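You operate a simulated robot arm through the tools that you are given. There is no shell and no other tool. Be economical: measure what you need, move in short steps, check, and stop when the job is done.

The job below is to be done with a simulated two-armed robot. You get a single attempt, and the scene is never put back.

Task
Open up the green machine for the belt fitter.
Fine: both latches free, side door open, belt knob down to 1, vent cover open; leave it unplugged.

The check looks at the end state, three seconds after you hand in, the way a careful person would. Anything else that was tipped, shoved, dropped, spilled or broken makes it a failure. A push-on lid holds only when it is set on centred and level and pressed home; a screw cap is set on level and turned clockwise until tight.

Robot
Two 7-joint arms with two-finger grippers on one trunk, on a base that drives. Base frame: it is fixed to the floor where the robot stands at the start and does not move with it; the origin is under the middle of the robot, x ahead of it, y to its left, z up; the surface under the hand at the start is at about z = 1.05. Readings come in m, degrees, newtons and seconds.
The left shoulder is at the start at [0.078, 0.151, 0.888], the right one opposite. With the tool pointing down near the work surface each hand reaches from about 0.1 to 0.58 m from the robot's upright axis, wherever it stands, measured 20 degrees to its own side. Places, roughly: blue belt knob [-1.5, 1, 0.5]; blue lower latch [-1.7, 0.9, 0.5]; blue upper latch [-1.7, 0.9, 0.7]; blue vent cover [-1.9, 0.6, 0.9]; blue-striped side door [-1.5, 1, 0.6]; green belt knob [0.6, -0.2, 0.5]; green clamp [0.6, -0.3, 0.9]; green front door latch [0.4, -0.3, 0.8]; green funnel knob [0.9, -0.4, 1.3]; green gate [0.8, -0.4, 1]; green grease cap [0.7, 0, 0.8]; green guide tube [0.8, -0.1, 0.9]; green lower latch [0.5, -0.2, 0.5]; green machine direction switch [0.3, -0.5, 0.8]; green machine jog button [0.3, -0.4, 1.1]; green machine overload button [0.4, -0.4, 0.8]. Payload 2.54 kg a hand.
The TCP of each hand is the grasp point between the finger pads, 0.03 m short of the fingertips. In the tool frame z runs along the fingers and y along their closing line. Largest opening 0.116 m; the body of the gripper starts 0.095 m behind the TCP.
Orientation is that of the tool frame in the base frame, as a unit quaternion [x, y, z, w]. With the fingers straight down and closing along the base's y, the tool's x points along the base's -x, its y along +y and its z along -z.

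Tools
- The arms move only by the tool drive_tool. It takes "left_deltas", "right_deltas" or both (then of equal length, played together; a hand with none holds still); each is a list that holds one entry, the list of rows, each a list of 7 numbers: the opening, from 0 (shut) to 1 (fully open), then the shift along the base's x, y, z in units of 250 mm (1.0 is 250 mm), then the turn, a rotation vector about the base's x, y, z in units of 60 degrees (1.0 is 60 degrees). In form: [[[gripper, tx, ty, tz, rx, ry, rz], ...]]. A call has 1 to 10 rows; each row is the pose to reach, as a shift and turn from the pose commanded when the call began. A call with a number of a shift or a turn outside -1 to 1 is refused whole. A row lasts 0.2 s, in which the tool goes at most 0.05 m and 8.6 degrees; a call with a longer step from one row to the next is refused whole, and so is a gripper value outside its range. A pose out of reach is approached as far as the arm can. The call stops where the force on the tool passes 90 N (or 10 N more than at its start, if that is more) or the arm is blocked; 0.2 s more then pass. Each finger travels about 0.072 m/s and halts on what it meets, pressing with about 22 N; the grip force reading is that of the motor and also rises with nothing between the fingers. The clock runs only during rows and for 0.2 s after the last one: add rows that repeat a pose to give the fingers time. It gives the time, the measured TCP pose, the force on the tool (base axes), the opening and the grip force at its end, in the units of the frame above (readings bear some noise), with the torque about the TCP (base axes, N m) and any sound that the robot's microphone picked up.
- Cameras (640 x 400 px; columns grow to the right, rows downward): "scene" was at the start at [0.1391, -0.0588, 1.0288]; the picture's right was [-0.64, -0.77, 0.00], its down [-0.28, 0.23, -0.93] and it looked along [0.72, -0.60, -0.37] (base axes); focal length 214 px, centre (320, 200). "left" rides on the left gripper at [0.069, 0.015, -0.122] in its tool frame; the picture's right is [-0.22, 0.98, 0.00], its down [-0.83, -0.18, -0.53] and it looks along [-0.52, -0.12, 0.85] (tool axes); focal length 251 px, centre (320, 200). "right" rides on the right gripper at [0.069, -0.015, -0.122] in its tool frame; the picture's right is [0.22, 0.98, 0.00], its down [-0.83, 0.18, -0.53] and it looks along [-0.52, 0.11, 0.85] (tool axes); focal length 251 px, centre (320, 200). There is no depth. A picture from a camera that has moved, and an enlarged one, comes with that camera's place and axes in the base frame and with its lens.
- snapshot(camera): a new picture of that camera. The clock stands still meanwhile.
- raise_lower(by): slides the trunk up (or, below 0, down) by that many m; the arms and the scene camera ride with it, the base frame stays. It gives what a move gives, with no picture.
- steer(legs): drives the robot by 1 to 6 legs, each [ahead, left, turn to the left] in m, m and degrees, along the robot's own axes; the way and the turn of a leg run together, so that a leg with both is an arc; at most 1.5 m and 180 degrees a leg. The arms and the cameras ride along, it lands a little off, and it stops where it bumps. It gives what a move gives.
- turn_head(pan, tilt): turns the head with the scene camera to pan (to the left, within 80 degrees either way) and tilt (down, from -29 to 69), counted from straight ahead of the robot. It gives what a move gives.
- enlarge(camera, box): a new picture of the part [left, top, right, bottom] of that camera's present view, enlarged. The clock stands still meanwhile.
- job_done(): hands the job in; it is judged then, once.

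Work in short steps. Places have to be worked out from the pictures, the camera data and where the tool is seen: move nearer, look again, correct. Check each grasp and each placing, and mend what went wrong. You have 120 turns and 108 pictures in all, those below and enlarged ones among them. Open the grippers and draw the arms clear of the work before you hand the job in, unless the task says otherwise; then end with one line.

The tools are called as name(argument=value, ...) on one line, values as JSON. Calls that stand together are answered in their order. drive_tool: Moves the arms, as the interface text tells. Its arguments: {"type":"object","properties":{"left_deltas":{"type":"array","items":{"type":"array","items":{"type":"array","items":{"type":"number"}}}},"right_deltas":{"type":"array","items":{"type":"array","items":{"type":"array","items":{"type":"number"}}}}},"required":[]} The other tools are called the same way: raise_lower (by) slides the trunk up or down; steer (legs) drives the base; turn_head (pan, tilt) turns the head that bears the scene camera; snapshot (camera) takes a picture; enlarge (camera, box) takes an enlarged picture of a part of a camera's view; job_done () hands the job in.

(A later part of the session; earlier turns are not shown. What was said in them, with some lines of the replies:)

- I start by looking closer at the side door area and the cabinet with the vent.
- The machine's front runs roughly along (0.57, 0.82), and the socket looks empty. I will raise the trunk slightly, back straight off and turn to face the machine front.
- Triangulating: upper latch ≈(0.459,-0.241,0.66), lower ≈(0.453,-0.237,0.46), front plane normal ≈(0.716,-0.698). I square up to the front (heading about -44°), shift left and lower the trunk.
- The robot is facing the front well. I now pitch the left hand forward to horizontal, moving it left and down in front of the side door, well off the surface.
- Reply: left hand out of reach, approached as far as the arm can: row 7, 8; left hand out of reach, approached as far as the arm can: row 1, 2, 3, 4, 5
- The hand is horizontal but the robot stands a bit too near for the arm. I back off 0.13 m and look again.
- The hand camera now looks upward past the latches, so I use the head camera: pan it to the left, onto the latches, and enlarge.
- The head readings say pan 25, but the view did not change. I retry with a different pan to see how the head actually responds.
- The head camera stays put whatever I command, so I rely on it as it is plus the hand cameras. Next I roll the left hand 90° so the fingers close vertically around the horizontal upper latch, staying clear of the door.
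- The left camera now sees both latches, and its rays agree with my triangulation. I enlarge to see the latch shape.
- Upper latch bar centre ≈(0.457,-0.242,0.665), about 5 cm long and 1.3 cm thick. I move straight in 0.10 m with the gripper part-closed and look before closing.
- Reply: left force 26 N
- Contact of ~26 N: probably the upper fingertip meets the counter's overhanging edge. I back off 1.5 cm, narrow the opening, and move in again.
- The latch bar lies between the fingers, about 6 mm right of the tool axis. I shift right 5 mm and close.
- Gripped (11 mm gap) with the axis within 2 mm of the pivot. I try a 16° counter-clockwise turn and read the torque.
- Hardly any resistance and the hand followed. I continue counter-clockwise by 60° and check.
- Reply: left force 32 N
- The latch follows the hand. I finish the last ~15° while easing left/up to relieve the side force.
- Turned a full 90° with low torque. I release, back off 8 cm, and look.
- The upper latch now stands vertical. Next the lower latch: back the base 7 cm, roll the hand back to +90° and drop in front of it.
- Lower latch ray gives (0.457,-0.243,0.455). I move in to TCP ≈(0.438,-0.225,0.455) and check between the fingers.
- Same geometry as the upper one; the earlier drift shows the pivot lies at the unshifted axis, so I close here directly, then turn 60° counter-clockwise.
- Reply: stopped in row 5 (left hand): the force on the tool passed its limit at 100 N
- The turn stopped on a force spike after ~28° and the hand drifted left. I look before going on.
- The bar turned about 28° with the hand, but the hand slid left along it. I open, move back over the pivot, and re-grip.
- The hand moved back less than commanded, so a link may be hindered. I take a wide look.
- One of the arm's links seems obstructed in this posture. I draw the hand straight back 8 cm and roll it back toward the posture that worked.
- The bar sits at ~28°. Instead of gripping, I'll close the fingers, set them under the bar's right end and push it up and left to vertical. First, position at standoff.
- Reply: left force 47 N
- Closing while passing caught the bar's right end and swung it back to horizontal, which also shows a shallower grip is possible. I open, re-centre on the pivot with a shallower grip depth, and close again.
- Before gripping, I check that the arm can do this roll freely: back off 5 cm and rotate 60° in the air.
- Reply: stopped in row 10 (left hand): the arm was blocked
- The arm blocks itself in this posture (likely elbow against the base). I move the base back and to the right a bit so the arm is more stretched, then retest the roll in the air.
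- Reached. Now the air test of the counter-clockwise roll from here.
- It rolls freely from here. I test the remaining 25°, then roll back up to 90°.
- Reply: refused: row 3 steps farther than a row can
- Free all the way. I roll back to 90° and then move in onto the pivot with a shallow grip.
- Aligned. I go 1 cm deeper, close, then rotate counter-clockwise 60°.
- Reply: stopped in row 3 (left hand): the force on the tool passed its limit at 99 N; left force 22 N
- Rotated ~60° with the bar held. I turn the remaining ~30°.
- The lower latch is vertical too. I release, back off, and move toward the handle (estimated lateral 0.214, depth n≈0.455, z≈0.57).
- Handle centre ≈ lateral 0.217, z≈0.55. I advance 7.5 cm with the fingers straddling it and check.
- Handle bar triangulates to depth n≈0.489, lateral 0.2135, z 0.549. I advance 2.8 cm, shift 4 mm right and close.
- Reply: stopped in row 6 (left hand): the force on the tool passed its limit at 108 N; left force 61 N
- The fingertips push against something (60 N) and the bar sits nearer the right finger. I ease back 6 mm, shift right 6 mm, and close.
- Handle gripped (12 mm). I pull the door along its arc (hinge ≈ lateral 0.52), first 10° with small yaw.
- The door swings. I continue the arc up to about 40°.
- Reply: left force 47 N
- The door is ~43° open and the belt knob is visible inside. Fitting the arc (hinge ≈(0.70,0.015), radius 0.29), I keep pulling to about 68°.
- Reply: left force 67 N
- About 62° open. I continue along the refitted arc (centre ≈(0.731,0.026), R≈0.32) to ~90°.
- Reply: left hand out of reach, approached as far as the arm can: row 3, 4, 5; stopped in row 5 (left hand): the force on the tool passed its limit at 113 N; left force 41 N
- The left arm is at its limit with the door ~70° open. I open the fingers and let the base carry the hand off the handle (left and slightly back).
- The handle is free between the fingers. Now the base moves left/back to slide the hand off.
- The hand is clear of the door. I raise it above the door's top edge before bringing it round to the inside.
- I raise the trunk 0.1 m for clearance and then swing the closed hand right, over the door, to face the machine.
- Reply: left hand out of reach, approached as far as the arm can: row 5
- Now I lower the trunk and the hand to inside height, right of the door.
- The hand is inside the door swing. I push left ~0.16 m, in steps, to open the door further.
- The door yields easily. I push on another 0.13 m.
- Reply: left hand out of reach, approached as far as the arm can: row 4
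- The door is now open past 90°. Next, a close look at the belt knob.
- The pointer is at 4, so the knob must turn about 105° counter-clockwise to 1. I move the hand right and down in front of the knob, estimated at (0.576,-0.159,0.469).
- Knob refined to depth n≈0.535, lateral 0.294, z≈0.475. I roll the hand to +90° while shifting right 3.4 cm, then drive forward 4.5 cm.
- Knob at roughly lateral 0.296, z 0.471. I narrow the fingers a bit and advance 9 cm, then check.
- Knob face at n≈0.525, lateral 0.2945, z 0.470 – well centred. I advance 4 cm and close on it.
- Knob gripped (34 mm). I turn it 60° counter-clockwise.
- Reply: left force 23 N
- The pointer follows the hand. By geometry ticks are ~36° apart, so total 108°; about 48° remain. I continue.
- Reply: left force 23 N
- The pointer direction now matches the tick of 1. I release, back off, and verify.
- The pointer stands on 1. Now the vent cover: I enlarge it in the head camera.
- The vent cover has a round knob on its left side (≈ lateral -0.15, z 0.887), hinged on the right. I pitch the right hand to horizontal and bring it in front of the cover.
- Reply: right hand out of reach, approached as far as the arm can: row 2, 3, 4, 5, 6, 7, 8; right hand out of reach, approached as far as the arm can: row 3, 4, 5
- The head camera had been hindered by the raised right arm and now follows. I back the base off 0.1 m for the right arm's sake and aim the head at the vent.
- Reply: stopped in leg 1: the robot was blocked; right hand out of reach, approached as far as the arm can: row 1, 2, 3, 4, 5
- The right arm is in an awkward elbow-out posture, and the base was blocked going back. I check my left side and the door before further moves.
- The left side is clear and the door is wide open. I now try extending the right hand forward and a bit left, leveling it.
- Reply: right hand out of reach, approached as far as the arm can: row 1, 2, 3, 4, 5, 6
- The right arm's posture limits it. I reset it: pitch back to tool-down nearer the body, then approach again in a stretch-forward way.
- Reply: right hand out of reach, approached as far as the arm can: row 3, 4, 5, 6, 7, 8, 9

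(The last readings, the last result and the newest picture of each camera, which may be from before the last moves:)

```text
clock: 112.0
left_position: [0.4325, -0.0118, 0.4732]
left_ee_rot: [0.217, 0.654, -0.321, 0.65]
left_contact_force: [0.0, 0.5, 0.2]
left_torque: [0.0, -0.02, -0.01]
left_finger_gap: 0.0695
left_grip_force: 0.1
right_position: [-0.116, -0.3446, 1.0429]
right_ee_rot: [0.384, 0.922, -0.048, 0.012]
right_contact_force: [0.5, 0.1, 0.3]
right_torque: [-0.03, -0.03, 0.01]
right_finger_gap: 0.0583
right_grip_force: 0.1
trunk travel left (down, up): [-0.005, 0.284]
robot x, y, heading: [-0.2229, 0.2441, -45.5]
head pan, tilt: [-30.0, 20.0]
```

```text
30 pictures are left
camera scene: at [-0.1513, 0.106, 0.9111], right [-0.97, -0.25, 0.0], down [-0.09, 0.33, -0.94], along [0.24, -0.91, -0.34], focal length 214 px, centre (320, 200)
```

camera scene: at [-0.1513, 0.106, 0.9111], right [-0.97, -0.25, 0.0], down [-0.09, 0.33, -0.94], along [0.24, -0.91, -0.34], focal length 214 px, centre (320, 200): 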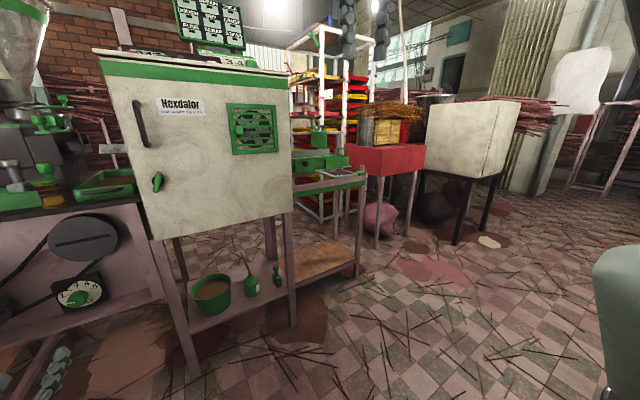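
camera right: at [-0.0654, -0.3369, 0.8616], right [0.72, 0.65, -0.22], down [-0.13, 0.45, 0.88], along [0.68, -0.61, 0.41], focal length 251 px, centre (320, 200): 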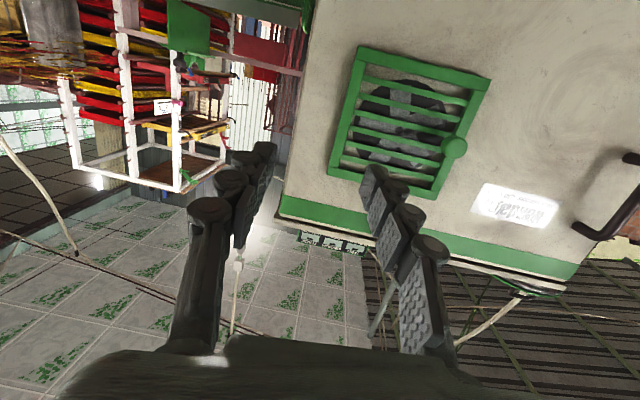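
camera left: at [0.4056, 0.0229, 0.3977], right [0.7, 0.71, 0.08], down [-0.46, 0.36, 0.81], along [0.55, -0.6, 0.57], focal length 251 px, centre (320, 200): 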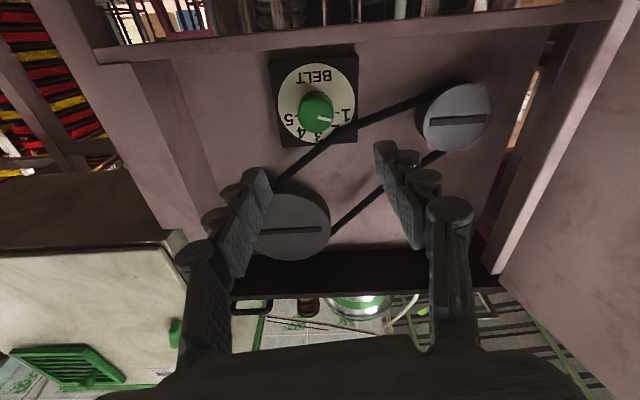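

The left arm works far better in this stance, so I'll do the vent with it: raise the trunk, and drive the robot 0.42 m to the right so the left hand faces the vent.

raise_lower(by=0.12)

steer(legs=[[0, -0.42, 0]])

drive_tool(left_deltas=[[[0.5, 0, 0, 0.15, 0, 0, 0], [0.5, 0, 0, 0.3, 0, 0, 0], [0.5, 0, 0, 0.45, 0, 0, 0], [0.5, 0, 0, 0.6, 0, 0, 0], [0.5, 0, 0, 0.75, 0, 0, 0], [0.5, 0, 0, 0.9, 0, 0, 0], [0.5, 0, 0, 1, 0, 0, 0], [0.5, 0, 0, 1, 0, 0, 0]]])

snapshot(camera="left")

snapshot(camera="scene")

```text
clock: 113.5
left_position: [0.4319, -0.01, 0.594]
left_ee_rot: [0.218, 0.654, -0.322, 0.649]
left_contact_force: [0.4, 0.0, 0.6]
left_torque: [-0.01, -0.01, 0.02]
left_finger_gap: 0.0697
left_grip_force: 0.0
right_position: [-0.1164, -0.3445, 1.1625]
right_ee_rot: [0.383, 0.922, -0.047, 0.012]
right_contact_force: [0.0, -0.3, -0.1]
right_torque: [0.0, 0.01, -0.03]
right_finger_gap: 0.0579
right_grip_force: 0.2
trunk travel left (down, up): [-0.125, 0.164]
robot x, y, heading: [-0.2203, 0.2411, -45.1]
head pan, tilt: [-30.0, 20.0]
```

```text
clock: 118.1
left_position: [0.1308, -0.3052, 0.5919]
left_ee_rot: [0.214, 0.655, -0.318, 0.651]
left_contact_force: [-0.3, -0.2, 0.4]
left_torque: [0.02, 0.01, 0.0]
left_finger_gap: 0.0697
left_grip_force: 0.1
right_position: [-0.4119, -0.6462, 1.1627]
right_ee_rot: [0.378, 0.925, -0.048, 0.011]
right_contact_force: [0.9, 0.2, 0.1]
right_torque: [0.0, 0.0, 0.01]
right_finger_gap: 0.0576
right_grip_force: 0.3
trunk travel left (down, up): [-0.125, 0.164]
robot x, y, heading: [-0.5242, -0.0583, -44.6]
head pan, tilt: [-30.0, 20.0]
```

```text
clock: 119.9
left_position: [0.1319, -0.3056, 0.8454]
left_ee_rot: [0.213, 0.655, -0.318, 0.652]
left_contact_force: [-0.3, -0.3, 0.9]
left_torque: [-0.02, -0.01, 0.01]
left_finger_gap: 0.058
left_grip_force: 0.0
right_position: [-0.4129, -0.6455, 1.1637]
right_ee_rot: [0.378, 0.924, -0.047, 0.012]
right_contact_force: [-1.0, 0.0, -0.2]
right_torque: [0.01, 0.01, 0.01]
right_finger_gap: 0.058
right_grip_force: 0.1
trunk travel left (down, up): [-0.125, 0.164]
robot x, y, heading: [-0.5244, -0.0549, -44.5]
head pan, tilt: [-30.0, 20.0]
```

```text
29 pictures are left
camera left: at [0.052, -0.2204, 0.769], right [0.69, 0.72, 0.08], down [-0.46, 0.35, 0.81], along [0.56, -0.6, 0.57], focal length 251 px, centre (320, 200)
```

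left: 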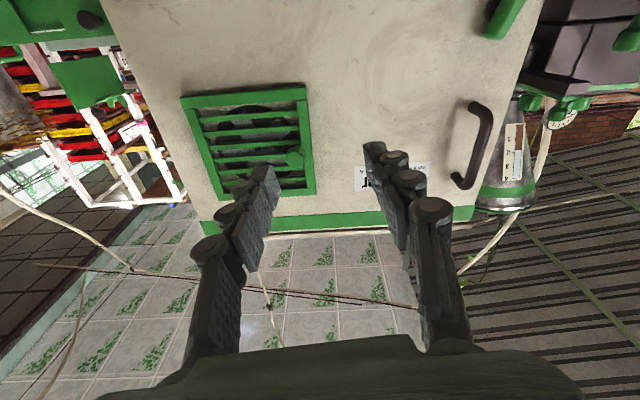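

```text
28 pictures are left
camera scene: at [-0.4538, -0.1956, 1.0311], right [-0.97, -0.26, 0.0], down [-0.09, 0.33, -0.94], along [0.25, -0.91, -0.34], focal length 214 px, centre (320, 200)
```

scene: 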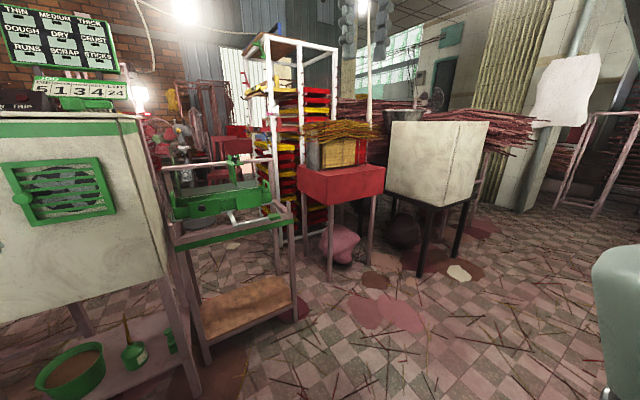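

Knob triangulates to n≈0.445, lateral -0.153, z≈0.887. I approach to 5 cm short of it and look.

drive_tool(left_deltas=[[[0.5, 0.04, -0.1, 0.06, 0, 0, 0], [0.5, 0.09, -0.2, 0.12, 0, 0, 0], [0.5, 0.13, -0.3, 0.168, 0, 0, 0], [0.5, 0.13, -0.3, 0.168, 0, 0, 0]]])

turn_head(pan=5, tilt=15)

snapshot(camera="left")

snapshot(camera="scene")

```text
clock: 120.9
left_position: [0.1639, -0.3806, 0.8841]
left_ee_rot: [0.214, 0.655, -0.318, 0.652]
left_contact_force: [0.1, 0.5, -0.3]
left_torque: [0.02, -0.03, 0.01]
left_finger_gap: 0.0579
left_grip_force: 0.0
right_position: [-0.4127, -0.6468, 1.1626]
right_ee_rot: [0.379, 0.924, -0.047, 0.011]
right_contact_force: [-0.3, -0.4, -0.3]
right_torque: [0.02, -0.01, 0.03]
right_finger_gap: 0.0579
right_grip_force: 0.2
trunk travel left (down, up): [-0.125, 0.164]
robot x, y, heading: [-0.5273, -0.0574, -45.1]
head pan, tilt: [-30.0, 20.0]
```

```text
clock: 121.9
left_position: [0.1637, -0.3807, 0.8842]
left_ee_rot: [0.214, 0.655, -0.318, 0.651]
left_contact_force: [0.1, -0.3, 0.4]
left_torque: [0.01, 0.02, 0.0]
left_finger_gap: 0.0581
left_grip_force: 0.2
right_position: [-0.4144, -0.647, 1.1625]
right_ee_rot: [0.378, 0.925, -0.047, 0.012]
right_contact_force: [1.1, 0.3, -0.3]
right_torque: [0.0, -0.01, 0.02]
right_finger_gap: 0.0581
right_grip_force: 0.1
trunk travel left (down, up): [-0.125, 0.164]
robot x, y, heading: [-0.5255, -0.0594, -44.8]
head pan, tilt: [5.0, 15.0]
```

```text
27 pictures are left
camera left: at [0.0837, -0.2949, 0.8082], right [0.69, 0.72, 0.08], down [-0.46, 0.35, 0.81], along [0.56, -0.6, 0.57], focal length 251 px, centre (320, 200)
```

left: 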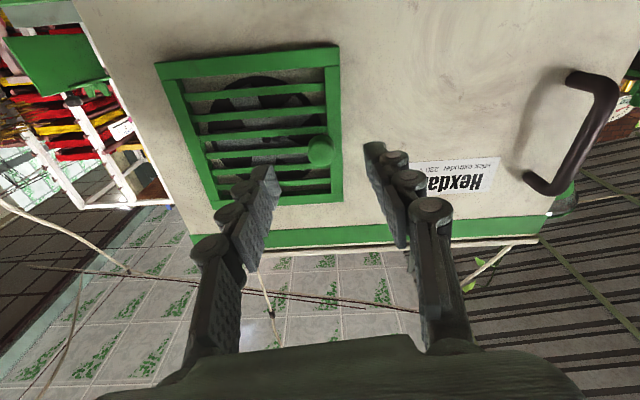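

```text
26 pictures are left
camera scene: at [-0.4065, -0.1656, 1.0392], right [-0.64, -0.77, 0.0], down [-0.2, 0.17, -0.97], along [0.74, -0.62, -0.26], focal length 214 px, centre (320, 200)
```

scene: 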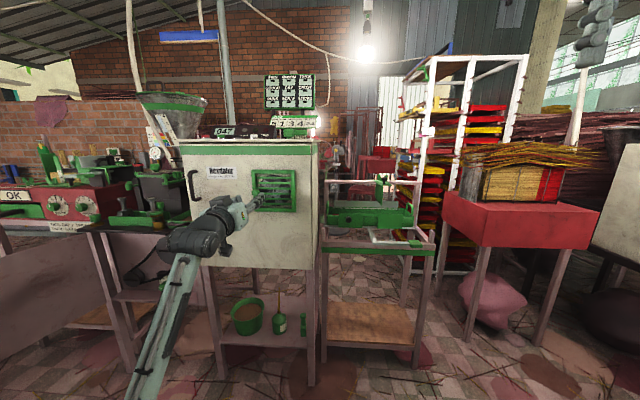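

Knob lies right on axis, 5.4 cm ahead. I advance 5 cm and close on it.

drive_tool(left_deltas=[[[0.5, 0.07, -0.07, 0, 0, 0, 0], [0.5, 0.14, -0.13, 0, 0, 0, 0], [0.5, 0.14, -0.13, 0, 0, 0, 0], [0.25, 0.14, -0.13, 0, 0, 0, 0], [0.15, 0.14, -0.13, 0, 0, 0, 0], [0.15, 0.14, -0.13, 0, 0, 0, 0]]])

snapshot(camera="left")

```text
clock: 123.3
left_position: [0.1975, -0.4114, 0.8863]
left_ee_rot: [0.213, 0.655, -0.318, 0.652]
left_contact_force: [2.0, 2.8, -0.1]
left_torque: [-0.16, 0.05, 0.19]
left_finger_gap: 0.0208
left_grip_force: 45.2
right_position: [-0.4124, -0.6466, 1.1634]
right_ee_rot: [0.378, 0.925, -0.047, 0.011]
right_contact_force: [0.1, -0.3, -0.4]
right_torque: [0.02, -0.03, -0.02]
right_finger_gap: 0.0581
right_grip_force: 0.0
trunk travel left (down, up): [-0.125, 0.164]
robot x, y, heading: [-0.5254, -0.059, -44.8]
head pan, tilt: [5.0, 15.0]
```

```text
25 pictures are left
camera left: at [0.1173, -0.3273, 0.81], right [0.69, 0.72, 0.08], down [-0.46, 0.35, 0.81], along [0.56, -0.6, 0.58], focal length 251 px, centre (320, 200)
```

left: 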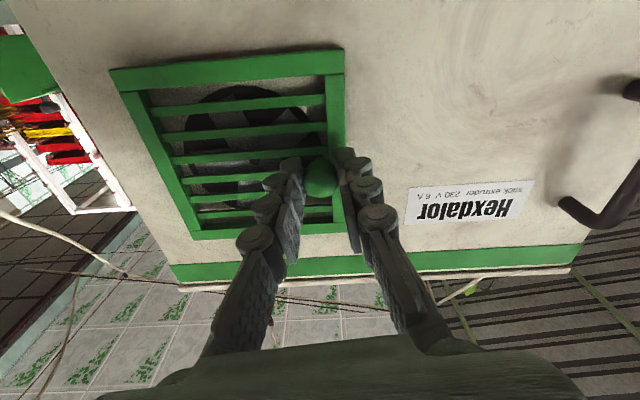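

Knob gripped. I pull the cover along its arc about the right-hand hinge (≈ lateral -0.268), yawing with it, up to 40°.

drive_tool(left_deltas=[[[0.15, -0.04, 0.016, 0, 0, 0, 0.083], [0.15, -0.082, 0.028, 0, 0, 0, 0.167], [0.15, -0.125, 0.0365, 0, 0, 0, 0.25], [0.15, -0.168, 0.041, 0, 0, 0, 0.333], [0.15, -0.2115, 0.042, 0, 0, 0, 0.417], [0.15, -0.2545, 0.04, 0, 0, 0, 0.5], [0.15, -0.298, 0.033, 0, 0, 0, 0.583], [0.15, -0.34, 0.023, 0, 0, 0, 0.667], [0.15, -0.34, 0.023, 0, 0, 0, 0.667]]])

snapshot(camera="left")

enlarge(camera="scene", box=[170, 120, 370, 280])

```text
clock: 125.3
left_position: [0.1105, -0.4107, 0.8863]
left_ee_rot: [-0.022, 0.687, -0.078, 0.722]
left_contact_force: [-1.6, -12.8, 8.9]
left_torque: [-0.11, 0.71, -0.68]
left_finger_gap: 0.0208
left_grip_force: 45.3
right_position: [-0.4141, -0.6478, 1.1624]
right_ee_rot: [0.378, 0.925, -0.046, 0.012]
right_contact_force: [0.0, 0.5, -0.3]
right_torque: [0.0, 0.0, 0.0]
right_finger_gap: 0.0581
right_grip_force: 0.1
trunk travel left (down, up): [-0.125, 0.164]
robot x, y, heading: [-0.5287, -0.0596, -45.0]
head pan, tilt: [5.0, 15.0]
```

```text
24 pictures are left
camera left: at [-0.0056, -0.3968, 0.8098], right [0.07, 0.99, 0.08], down [-0.58, -0.02, 0.81], along [0.81, -0.1, 0.58], focal length 251 px, centre (320, 200)
```

left: 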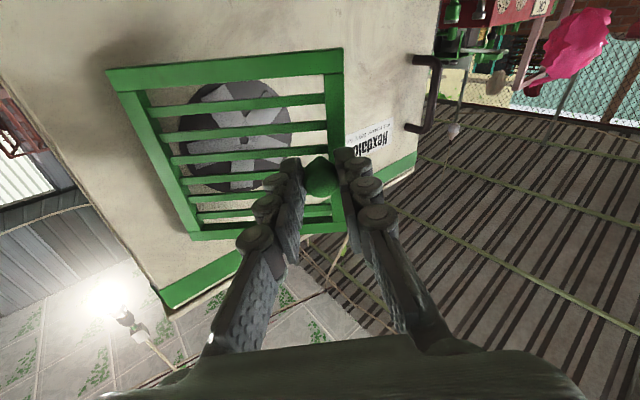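

```text
2.50 times, centred on (270, 200) of scene
camera zoom: at [-0.4072, -0.1663, 1.0394], right [-0.64, -0.77, 0.0], down [-0.2, 0.17, -0.97], along [0.74, -0.62, -0.26], focal length 536 px, centre (445, 200)
```

zoom: 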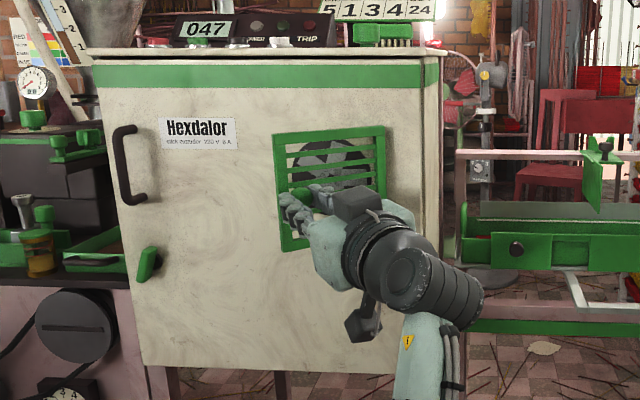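

The cover follows with little force. I continue the arc to 80°.

drive_tool(left_deltas=[[[0.15, -0.041, -0.0144, 0, 0, 0, 0.083], [0.15, -0.081, -0.032, 0, 0, 0, 0.167], [0.15, -0.119, -0.053, 0, 0, 0, 0.25], [0.15, -0.155, -0.077, 0, 0, 0, 0.333], [0.15, -0.1886, -0.104, 0, 0, 0, 0.417], [0.15, -0.22, -0.134, 0, 0, 0, 0.5], [0.15, -0.249, -0.166, 0, 0, 0, 0.583], [0.15, -0.274, -0.2, 0, 0, 0, 0.667], [0.15, -0.274, -0.2, 0, 0, 0, 0.667]]])

enlarge(camera="scene", box=[170, 120, 370, 280])

```text
clock: 127.3
left_position: [0.0453, -0.46, 0.8861]
left_ee_rot: [-0.256, 0.638, 0.175, 0.705]
left_contact_force: [8.5, -15.9, 7.6]
left_torque: [0.12, -0.2, -1.12]
left_finger_gap: 0.0215
left_grip_force: 44.9
right_position: [-0.4124, -0.6472, 1.1625]
right_ee_rot: [0.379, 0.924, -0.048, 0.011]
right_contact_force: [0.0, -0.3, -1.2]
right_torque: [0.01, 0.02, 0.02]
right_finger_gap: 0.0579
right_grip_force: 0.0
trunk travel left (down, up): [-0.125, 0.164]
robot x, y, heading: [-0.5286, -0.0577, -44.8]
head pan, tilt: [5.0, 15.0]
```

```text
2.50 times, centred on (270, 200) of scene
camera zoom: at [-0.4063, -0.1665, 1.0392], right [-0.64, -0.77, 0.0], down [-0.2, 0.17, -0.97], along [0.74, -0.62, -0.26], focal length 536 px, centre (445, 200)
```

zoom: 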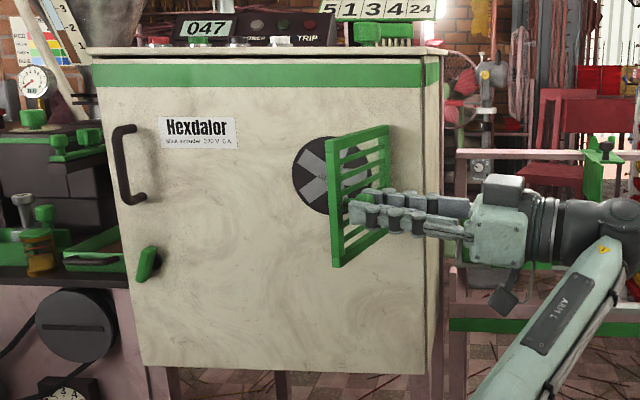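

The cover is ~80° open. I take it to about 100°, then open the fingers.

drive_tool(left_deltas=[[[0.15, -0.023, -0.037, 0, 0, 0, 0.083], [0.15, -0.042, -0.076, 0, 0, 0, 0.167], [0.15, -0.058, -0.1165, 0, 0, 0, 0.25], [0.15, -0.07, -0.158, 0, 0, 0, 0.333], [0.15, -0.07, -0.158, 0, 0, 0, 0.333]]])

drive_tool(left_deltas=[[[0.3, 0, 0, 0, 0, 0, 0], [0.45, 0, 0, 0, 0, 0, 0], [0.45, 0, 0, 0, 0, 0, 0]]])

steer(legs=[[0, -0.1, 0]])

snapshot(camera="scene")

```text
clock: 128.4
left_position: [0.0861, -0.4237, 0.884]
left_ee_rot: [-0.312, 0.608, 0.259, 0.682]
left_contact_force: [14.6, -65.1, -1.9]
left_torque: [0.42, 0.68, -2.64]
left_finger_gap: 0.0601
left_grip_force: 32.1
left hand out of reach, approached as far as the arm can: row 1, 2, 3, 4, 5
right_position: [-0.4171, -0.6556, 1.1595]
right_ee_rot: [0.383, 0.922, -0.044, 0.01]
right_contact_force: [-0.8, 0.1, -0.3]
right_torque: [0.04, -0.07, 0.0]
right_finger_gap: 0.0581
right_grip_force: 0.0
trunk travel left (down, up): [-0.125, 0.164]
robot x, y, heading: [-0.529, -0.0616, -45.3]
head pan, tilt: [5.0, 15.0]
stopped in row 5 (left hand): the force on the tool passed its limit at 91 N (the readings are from after the stop); the commanded pose is now the measured one
```

```text
clock: 129.2
left_position: [0.0875, -0.4125, 0.8875]
left_ee_rot: [-0.323, 0.604, 0.264, 0.679]
left_contact_force: [5.7, -39.0, -5.3]
left_torque: [0.17, 0.41, -1.79]
left_finger_gap: 0.0808
left_grip_force: 21.9
right_position: [-0.4153, -0.6508, 1.1604]
right_ee_rot: [0.381, 0.923, -0.045, 0.01]
right_contact_force: [-1.2, 0.5, -0.9]
right_torque: [-0.04, 0.03, -0.03]
right_finger_gap: 0.0579
right_grip_force: 0.2
trunk travel left (down, up): [-0.125, 0.164]
robot x, y, heading: [-0.5259, -0.06, -45.0]
head pan, tilt: [5.0, 15.0]
```

```text
clock: 130.8
left_position: [0.0164, -0.4779, 0.8883]
left_ee_rot: [-0.329, 0.603, 0.265, 0.677]
left_contact_force: [-0.7, 0.6, -0.3]
left_torque: [0.0, -0.01, 0.02]
left_finger_gap: 0.0519
left_grip_force: 0.0
right_position: [-0.4867, -0.7166, 1.1623]
right_ee_rot: [0.382, 0.923, -0.048, 0.012]
right_contact_force: [-0.2, 0.1, 0.3]
right_torque: [-0.01, 0.01, 0.01]
right_finger_gap: 0.0581
right_grip_force: 0.2
trunk travel left (down, up): [-0.125, 0.164]
robot x, y, heading: [-0.5923, -0.1269, -45.2]
head pan, tilt: [5.0, 15.0]
```

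```text
21 pictures are left
camera scene: at [-0.4765, -0.2365, 1.0393], right [-0.65, -0.76, 0.0], down [-0.2, 0.17, -0.97], along [0.74, -0.62, -0.26], focal length 214 px, centre (320, 200)
```

scene: 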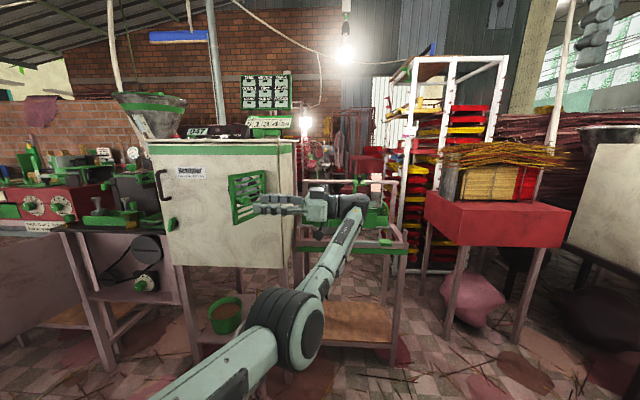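

The arm went out of reach and slipped off the knob, pushing the cover partly back. I look closer.

enlarge(camera="scene", box=[140, 130, 340, 280])

snapshot(camera="left")

```text
2.67 times, centred on (240, 205) of scene
camera zoom: at [-0.4765, -0.2365, 1.0393], right [-0.65, -0.76, 0.0], down [-0.2, 0.17, -0.97], along [0.74, -0.62, -0.26], focal length 572 px, centre (533, 187)
```

zoom: 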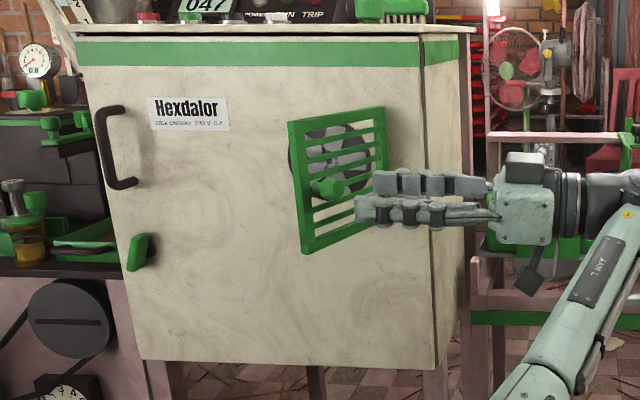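

```text
19 pictures are left
camera left: at [-0.0638, -0.5648, 0.8111], right [-0.77, 0.64, 0.09], down [-0.32, -0.49, 0.81], along [0.56, 0.59, 0.58], focal length 251 px, centre (320, 200)
```

left: 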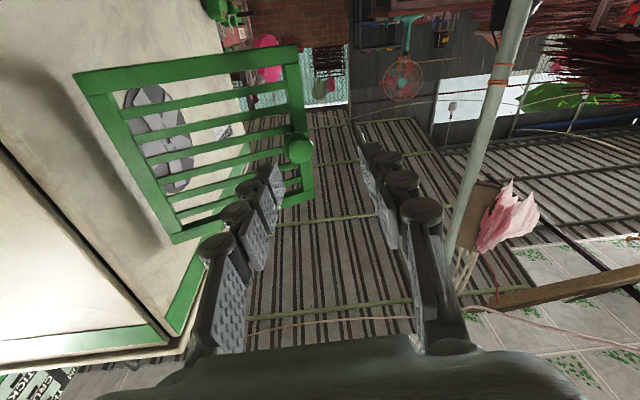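

The cover is ~45° open and stays put. I'll slip off to the right, turn the hand back to face the machine, then push the cover from behind its free edge.

steer(legs=[[0, -0.1, 0]])

drive_tool(left_deltas=[[[0.3, -0.015, 0.015, 0, 0, 0, -0.125], [0.1, -0.03, 0.03, 0, 0, 0, -0.25], [0, -0.045, 0.045, 0, 0, 0, -0.375], [0, -0.06, 0.06, 0, 0, 0, -0.5], [0, -0.075, 0.075, 0, 0, 0, -0.625], [0, -0.09, 0.09, 0, 0, 0, -0.75], [0, -0.1, 0.1, 0, 0, 0, -0.875], [0, -0.1, 0.1, 0, 0, 0, -1.0], [0, -0.1, 0.1, 0, 0, 0, -1.0]]])

drive_tool(left_deltas=[[[0, 0, 0, 0, 0, 0, -0.125], [0, 0, 0, 0, 0, 0, -0.25], [0, 0, 0, 0, 0, 0, -0.375], [0, 0, 0, 0, 0, 0, -0.45], [0, 0, 0, 0, 0, 0, -0.45]]])

snapshot(camera="scene")

```text
clock: 132.4
left_position: [-0.0562, -0.5511, 0.887]
left_ee_rot: [-0.327, 0.604, 0.264, 0.677]
left_contact_force: [0.9, 0.1, -0.1]
left_torque: [-0.01, -0.01, -0.05]
left_finger_gap: 0.052
left_grip_force: 0.1
right_position: [-0.5593, -0.7875, 1.1638]
right_ee_rot: [0.383, 0.923, -0.046, 0.012]
right_contact_force: [-0.1, 0.9, -0.7]
right_torque: [0.0, 0.0, -0.01]
right_finger_gap: 0.058
right_grip_force: 0.0
trunk travel left (down, up): [-0.125, 0.164]
robot x, y, heading: [-0.6654, -0.1988, -45.3]
head pan, tilt: [5.0, 15.0]
```

```text
clock: 134.4
left_position: [-0.0819, -0.5246, 0.8886]
left_ee_rot: [0.018, 0.687, -0.11, 0.718]
left_contact_force: [0.2, -0.2, 0.3]
left_torque: [0.03, 0.02, 0.02]
left_finger_gap: 0.0
left_grip_force: 22.1
right_position: [-0.5581, -0.7879, 1.1634]
right_ee_rot: [0.383, 0.923, -0.047, 0.011]
right_contact_force: [0.5, 0.0, -0.1]
right_torque: [0.0, 0.0, 0.03]
right_finger_gap: 0.0579
right_grip_force: 0.1
trunk travel left (down, up): [-0.125, 0.164]
robot x, y, heading: [-0.6682, -0.1995, -45.3]
head pan, tilt: [5.0, 15.0]
```

```text
clock: 135.6
left_position: [-0.0819, -0.5244, 0.888]
left_ee_rot: [0.178, 0.663, -0.275, 0.673]
left_contact_force: [0.1, 0.0, -0.7]
left_torque: [-0.01, 0.02, 0.01]
left_finger_gap: 0.0
left_grip_force: 22.5
right_position: [-0.5584, -0.7875, 1.1624]
right_ee_rot: [0.383, 0.923, -0.046, 0.012]
right_contact_force: [0.2, -0.3, -0.4]
right_torque: [0.01, 0.01, -0.01]
right_finger_gap: 0.0579
right_grip_force: 0.1
trunk travel left (down, up): [-0.125, 0.164]
robot x, y, heading: [-0.6665, -0.1999, -45.5]
head pan, tilt: [5.0, 15.0]
```

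```text
18 pictures are left
camera scene: at [-0.5478, -0.3071, 1.0393], right [-0.65, -0.76, 0.0], down [-0.2, 0.17, -0.97], along [0.74, -0.63, -0.26], focal length 214 px, centre (320, 200)
```

scene: 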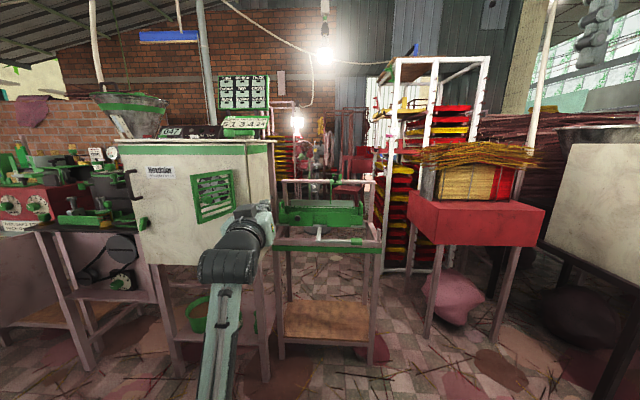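

I retract the hand 3.5 cm with a small yaw correction, drive the base left 0.33 m to pass in front of the cover to its left side.

drive_tool(left_deltas=[[[0, -0.05, 0.05, 0, 0, 0, -0.11], [0, -0.1, 0.1, 0, 0, 0, -0.22], [0, -0.1, 0.1, 0, 0, 0, -0.22]]])

steer(legs=[[0, 0.34, 0]])

snapshot(camera="left")

enlarge(camera="scene", box=[140, 110, 380, 290])

```text
clock: 136.4
left_position: [-0.1239, -0.5189, 0.9028]
left_ee_rot: [0.221, 0.638, -0.41, 0.614]
left_contact_force: [-0.8, -0.2, -0.1]
left_torque: [0.02, 0.01, 0.01]
left_finger_gap: 0.0001
left_grip_force: 22.2
right_position: [-0.559, -0.7876, 1.1614]
right_ee_rot: [0.383, 0.923, -0.047, 0.011]
right_contact_force: [-0.1, 0.6, 0.7]
right_torque: [0.01, 0.02, -0.07]
right_finger_gap: 0.0582
right_grip_force: 0.0
trunk travel left (down, up): [-0.125, 0.164]
robot x, y, heading: [-0.6676, -0.1993, -45.6]
head pan, tilt: [5.0, 15.0]
stopped in row 3 (left hand): the arm was blocked; the commanded pose is now the measured one
```

```text
clock: 140.2
left_position: [0.1106, -0.286, 0.9105]
left_ee_rot: [0.221, 0.631, -0.414, 0.617]
left_contact_force: [0.3, 0.1, 0.7]
left_torque: [0.01, 0.01, -0.04]
left_finger_gap: 0.0
left_grip_force: 22.2
right_position: [-0.3233, -0.5543, 1.162]
right_ee_rot: [0.385, 0.922, -0.047, 0.012]
right_contact_force: [0.1, -0.3, 0.6]
right_torque: [-0.01, 0.0, -0.01]
right_finger_gap: 0.0581
right_grip_force: 0.1
trunk travel left (down, up): [-0.125, 0.164]
robot x, y, heading: [-0.4269, 0.0347, -45.8]
head pan, tilt: [5.0, 15.0]
```

```text
17 pictures are left
camera left: at [0.0408, -0.1969, 0.8282], right [0.8, 0.6, -0.04], down [-0.35, 0.52, 0.78], along [0.49, -0.61, 0.62], focal length 251 px, centre (320, 200)
```

left: 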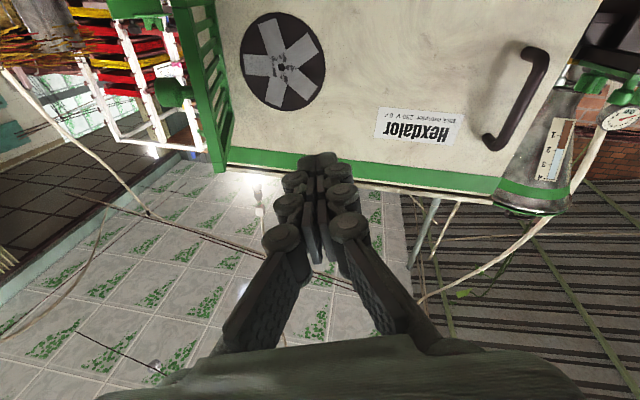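

```text
2.22 times, centred on (260, 200) of scene
camera zoom: at [-0.3106, -0.0737, 1.0393], right [-0.65, -0.76, 0.0], down [-0.2, 0.17, -0.97], along [0.73, -0.63, -0.26], focal length 477 px, centre (453, 200)
```

zoom: 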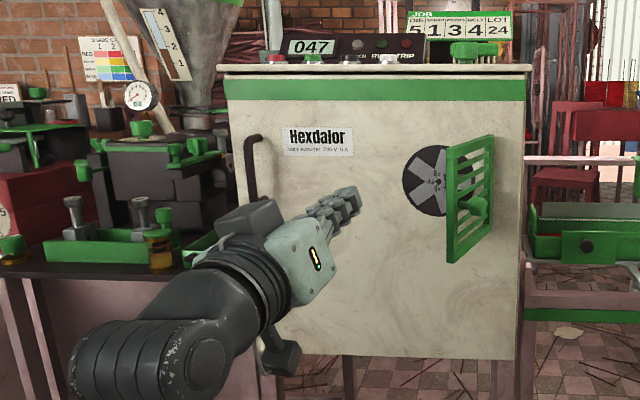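

The cover is ~60° open and my hand is to its left. I insert the closed fingers 13 cm forward, then sweep right behind the cover's edge.

drive_tool(left_deltas=[[[0, 0.1, -0.1, -0.02, 0, 0, 0], [0, 0.2, -0.2, -0.04, 0, 0, 0], [0, 0.3, -0.3, -0.06, 0, 0, 0], [0, 0.36, -0.36, -0.06, 0, 0, 0], [0, 0.27, -0.45, -0.06, 0, 0, 0], [0, 0.18, -0.54, -0.06, 0, 0, 0], [0, 0.09, -0.63, -0.06, 0, 0, 0], [0, 0.0, -0.72, -0.06, 0, 0, 0], [0, 0, -0.72, -0.06, 0, 0, 0]]])

enlarge(camera="scene", box=[140, 110, 380, 290])

```text
clock: 142.2
left_position: [0.1098, -0.4686, 0.8929]
left_ee_rot: [0.221, 0.631, -0.415, 0.617]
left_contact_force: [-0.3, -0.3, 1.0]
left_torque: [-0.04, 0.01, -0.02]
left_finger_gap: 0.0
left_grip_force: 22.2
right_position: [-0.3231, -0.5546, 1.164]
right_ee_rot: [0.384, 0.922, -0.047, 0.012]
right_contact_force: [0.7, -0.1, 0.2]
right_torque: [0.01, -0.02, 0.0]
right_finger_gap: 0.058
right_grip_force: 0.0
trunk travel left (down, up): [-0.125, 0.164]
robot x, y, heading: [-0.4326, 0.037, -45.5]
head pan, tilt: [5.0, 15.0]
```

```text
2.22 times, centred on (260, 200) of scene
camera zoom: at [-0.3106, -0.0737, 1.0393], right [-0.65, -0.76, 0.0], down [-0.2, 0.17, -0.97], along [0.73, -0.63, -0.26], focal length 477 px, centre (453, 200)
```

zoom: 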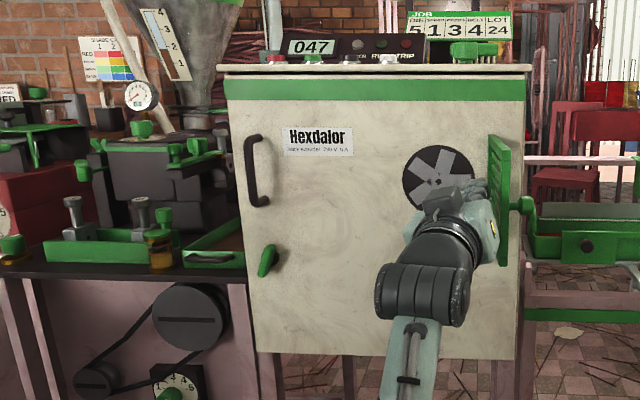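

The cover stands beyond 90°. I retreat left and then back.

drive_tool(left_deltas=[[[0, 0.09, 0.09, 0, 0, 0, 0], [0, 0.18, 0.18, 0, 0, 0, 0], [0, 0.1, 0.26, 0, 0, 0, 0], [0, 0.02, 0.34, 0, 0, 0, 0], [0, -0.1, 0.46, 0, 0, 0, 0], [0.3, -0.18, 0.54, 0, 0, 0, 0], [0.5, -0.18, 0.54, 0, 0, 0, 0]]])

snapshot(camera="scene")

enlarge(camera="scene", box=[140, 110, 380, 290])

```text
clock: 143.8
left_position: [0.0664, -0.3322, 0.9187]
left_ee_rot: [0.219, 0.615, -0.416, 0.633]
left_contact_force: [0.4, -0.5, 0.3]
left_torque: [0.0, -0.03, -0.02]
left_finger_gap: 0.0582
left_grip_force: 0.2
right_position: [-0.3236, -0.5551, 1.1628]
right_ee_rot: [0.385, 0.922, -0.047, 0.012]
right_contact_force: [0.5, -0.3, 0.9]
right_torque: [0.04, 0.01, 0.0]
right_finger_gap: 0.0584
right_grip_force: 0.1
trunk travel left (down, up): [-0.125, 0.164]
robot x, y, heading: [-0.4296, 0.0322, -45.5]
head pan, tilt: [5.0, 15.0]
```

```text
14 pictures are left
camera scene: at [-0.3106, -0.0737, 1.0392], right [-0.65, -0.76, 0.0], down [-0.2, 0.17, -0.97], along [0.73, -0.63, -0.26], focal length 214 px, centre (320, 200)
```

scene: 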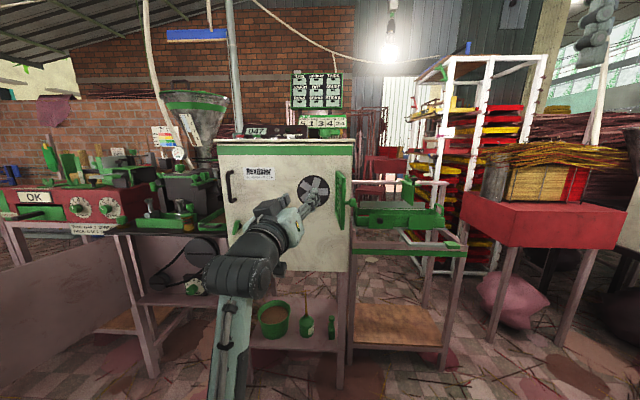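

```text
2.22 times, centred on (260, 200) of scene
camera zoom: at [-0.3106, -0.0737, 1.0392], right [-0.65, -0.76, 0.0], down [-0.2, 0.17, -0.97], along [0.73, -0.63, -0.26], focal length 477 px, centre (453, 200)
```

zoom: 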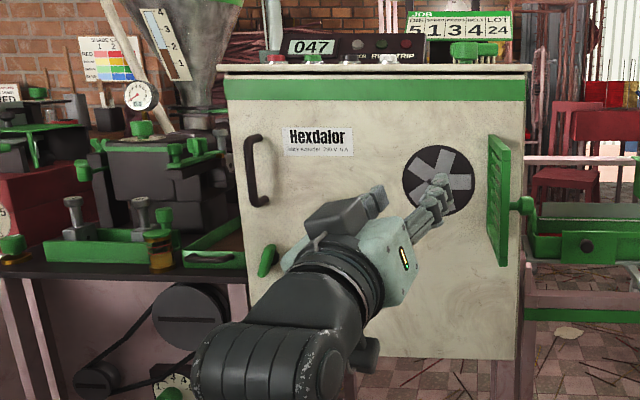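

The vent is open. Since the base was once blocked going back, I turn left 70° in place (arms have clearance) and look behind to check nothing was upset.

steer(legs=[[0, 0, 70]])

turn_head(pan=75, tilt=25)

snapshot(camera="scene")

```text
clock: 147.3
left_position: [0.0878, 0.3697, 0.9197]
left_ee_rot: [-0.172, 0.629, 0.017, 0.758]
left_contact_force: [-0.2, 0.3, 0.2]
left_torque: [0.04, -0.01, 0.0]
left_finger_gap: 0.058
left_grip_force: 0.1
right_position: [0.1606, -0.0713, 1.163]
right_ee_rot: [-0.211, 0.976, -0.032, 0.036]
right_contact_force: [0.5, 0.6, 0.6]
right_torque: [-0.02, -0.01, -0.01]
right_finger_gap: 0.0579
right_grip_force: 0.0
trunk travel left (down, up): [-0.125, 0.164]
robot x, y, heading: [-0.4309, 0.037, 24.2]
head pan, tilt: [5.0, 15.0]
```

```text
clock: 148.7
left_position: [0.0876, 0.3689, 0.9225]
left_ee_rot: [-0.172, 0.626, 0.015, 0.76]
left_contact_force: [-0.1, 0.6, 1.1]
left_torque: [0.0, -0.01, 0.0]
left_finger_gap: 0.058
left_grip_force: 0.0
right_position: [0.1601, -0.0713, 1.1627]
right_ee_rot: [-0.21, 0.976, -0.033, 0.037]
right_contact_force: [-0.1, 0.4, -0.2]
right_torque: [0.02, 0.0, -0.02]
right_finger_gap: 0.0582
right_grip_force: 0.2
trunk travel left (down, up): [-0.125, 0.164]
robot x, y, heading: [-0.4286, 0.0343, 24.2]
head pan, tilt: [75.0, 25.0]
```

```text
12 pictures are left
camera scene: at [-0.3816, 0.1543, 1.023], right [0.99, 0.16, 0.0], down [0.07, -0.42, -0.91], along [-0.14, 0.9, -0.42], focal length 214 px, centre (320, 200)
```

scene: 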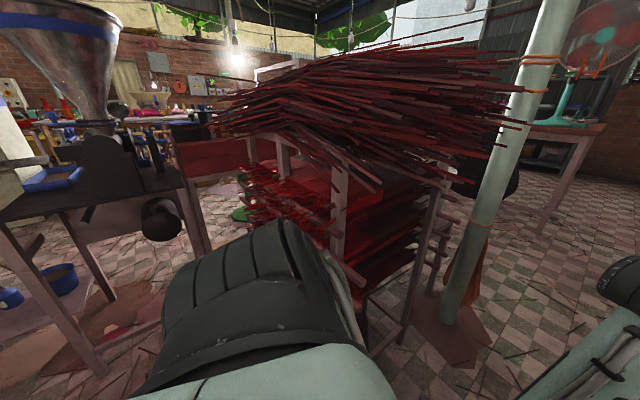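

A heavy stick rack and a pole stand there, both upright and intact. Now a final look at the machine.

turn_head(pan=-55, tilt=25)

snapshot(camera="scene")

```text
clock: 150.8
left_position: [0.0888, 0.3699, 0.9229]
left_ee_rot: [-0.171, 0.626, 0.016, 0.76]
left_contact_force: [0.6, 0.5, -0.5]
left_torque: [0.01, 0.0, -0.02]
left_finger_gap: 0.0582
left_grip_force: 0.1
right_position: [0.1611, -0.0714, 1.1631]
right_ee_rot: [-0.211, 0.976, -0.032, 0.036]
right_contact_force: [0.2, 0.2, 0.0]
right_torque: [-0.02, 0.03, -0.01]
right_finger_gap: 0.0579
right_grip_force: 0.1
trunk travel left (down, up): [-0.125, 0.164]
robot x, y, heading: [-0.4277, 0.0349, 24.5]
head pan, tilt: [-55.0, 25.0]
```

```text
11 pictures are left
camera scene: at [-0.2881, 0.016, 1.023], right [-0.51, -0.86, 0.0], down [-0.36, 0.22, -0.91], along [0.78, -0.47, -0.42], focal length 214 px, centre (320, 200)
```

scene: 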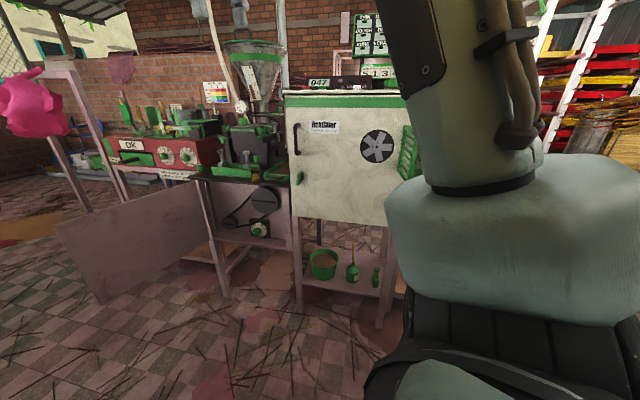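

Door and vent are wide open and everything stands. I check the knob and the power panel once more.

enlarge(camera="scene", box=[210, 180, 310, 245])

enlarge(camera="scene", box=[280, 60, 420, 200])

```text
6.15 times, centred on (260, 212) of scene
camera zoom: at [-0.2881, 0.016, 1.023], right [-0.51, -0.86, 0.0], down [-0.36, 0.22, -0.91], along [0.78, -0.47, -0.42], focal length 1320 px, centre (689, 123)
```

zoom: 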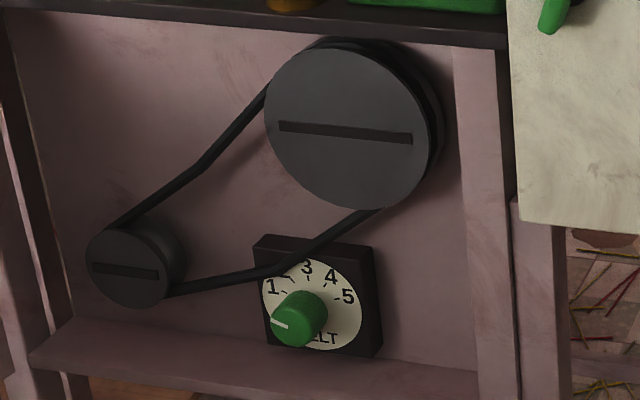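

```text
2.86 times, centred on (350, 130) of scene
camera zoom: at [-0.2881, 0.016, 1.023], right [-0.51, -0.86, 0.0], down [-0.36, 0.22, -0.91], along [0.78, -0.47, -0.42], focal length 613 px, centre (234, 400)
```

zoom: 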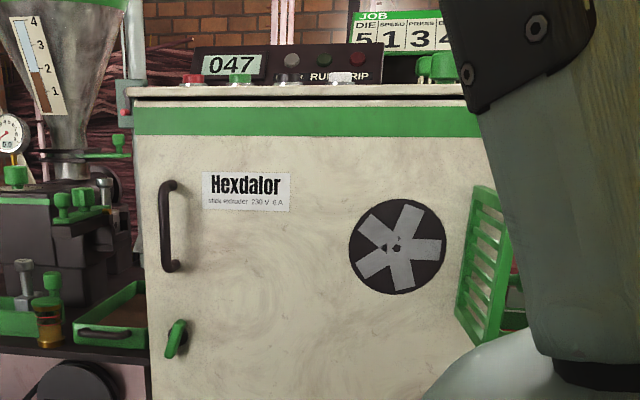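

The pointer is on 1, the power lamps are dark, and the vent and door are open. I open both grippers fully and hand in.

drive_tool(left_deltas=[[[0.8, 0, 0, 0, 0, 0, 0], [1, 0, 0, 0, 0, 0, 0], [1, 0, 0, 0, 0, 0, 0]]], right_deltas=[[[0.8, 0, 0, 0, 0, 0, 0], [1, 0, 0, 0, 0, 0, 0], [1, 0, 0, 0, 0, 0, 0]]])

job_done()

```text
clock: 151.6
left_position: [0.0874, 0.3703, 0.9228]
left_ee_rot: [-0.172, 0.626, 0.016, 0.761]
left_contact_force: [0.3, -0.5, 0.6]
left_torque: [0.0, 0.02, 0.03]
left_finger_gap: 0.1163
left_grip_force: 0.0
right_position: [0.1609, -0.0723, 1.164]
right_ee_rot: [-0.211, 0.976, -0.032, 0.036]
right_contact_force: [0.3, 0.1, -0.2]
right_torque: [-0.02, 0.03, -0.01]
right_finger_gap: 0.1156
right_grip_force: 0.0
trunk travel left (down, up): [-0.125, 0.164]
robot x, y, heading: [-0.4282, 0.0363, 24.0]
head pan, tilt: [-55.0, 25.0]
```

```text
The job is handed in.
```

The green machine is open for the fitter: both latches are free, the side door and vent cover stand open past 90°, and the belt knob is on 1. I left it unplugged: its socket was empty at the start and the panel lamps are dark. The base bumped something once while backing; the stick rack and pole behind it stand upright.
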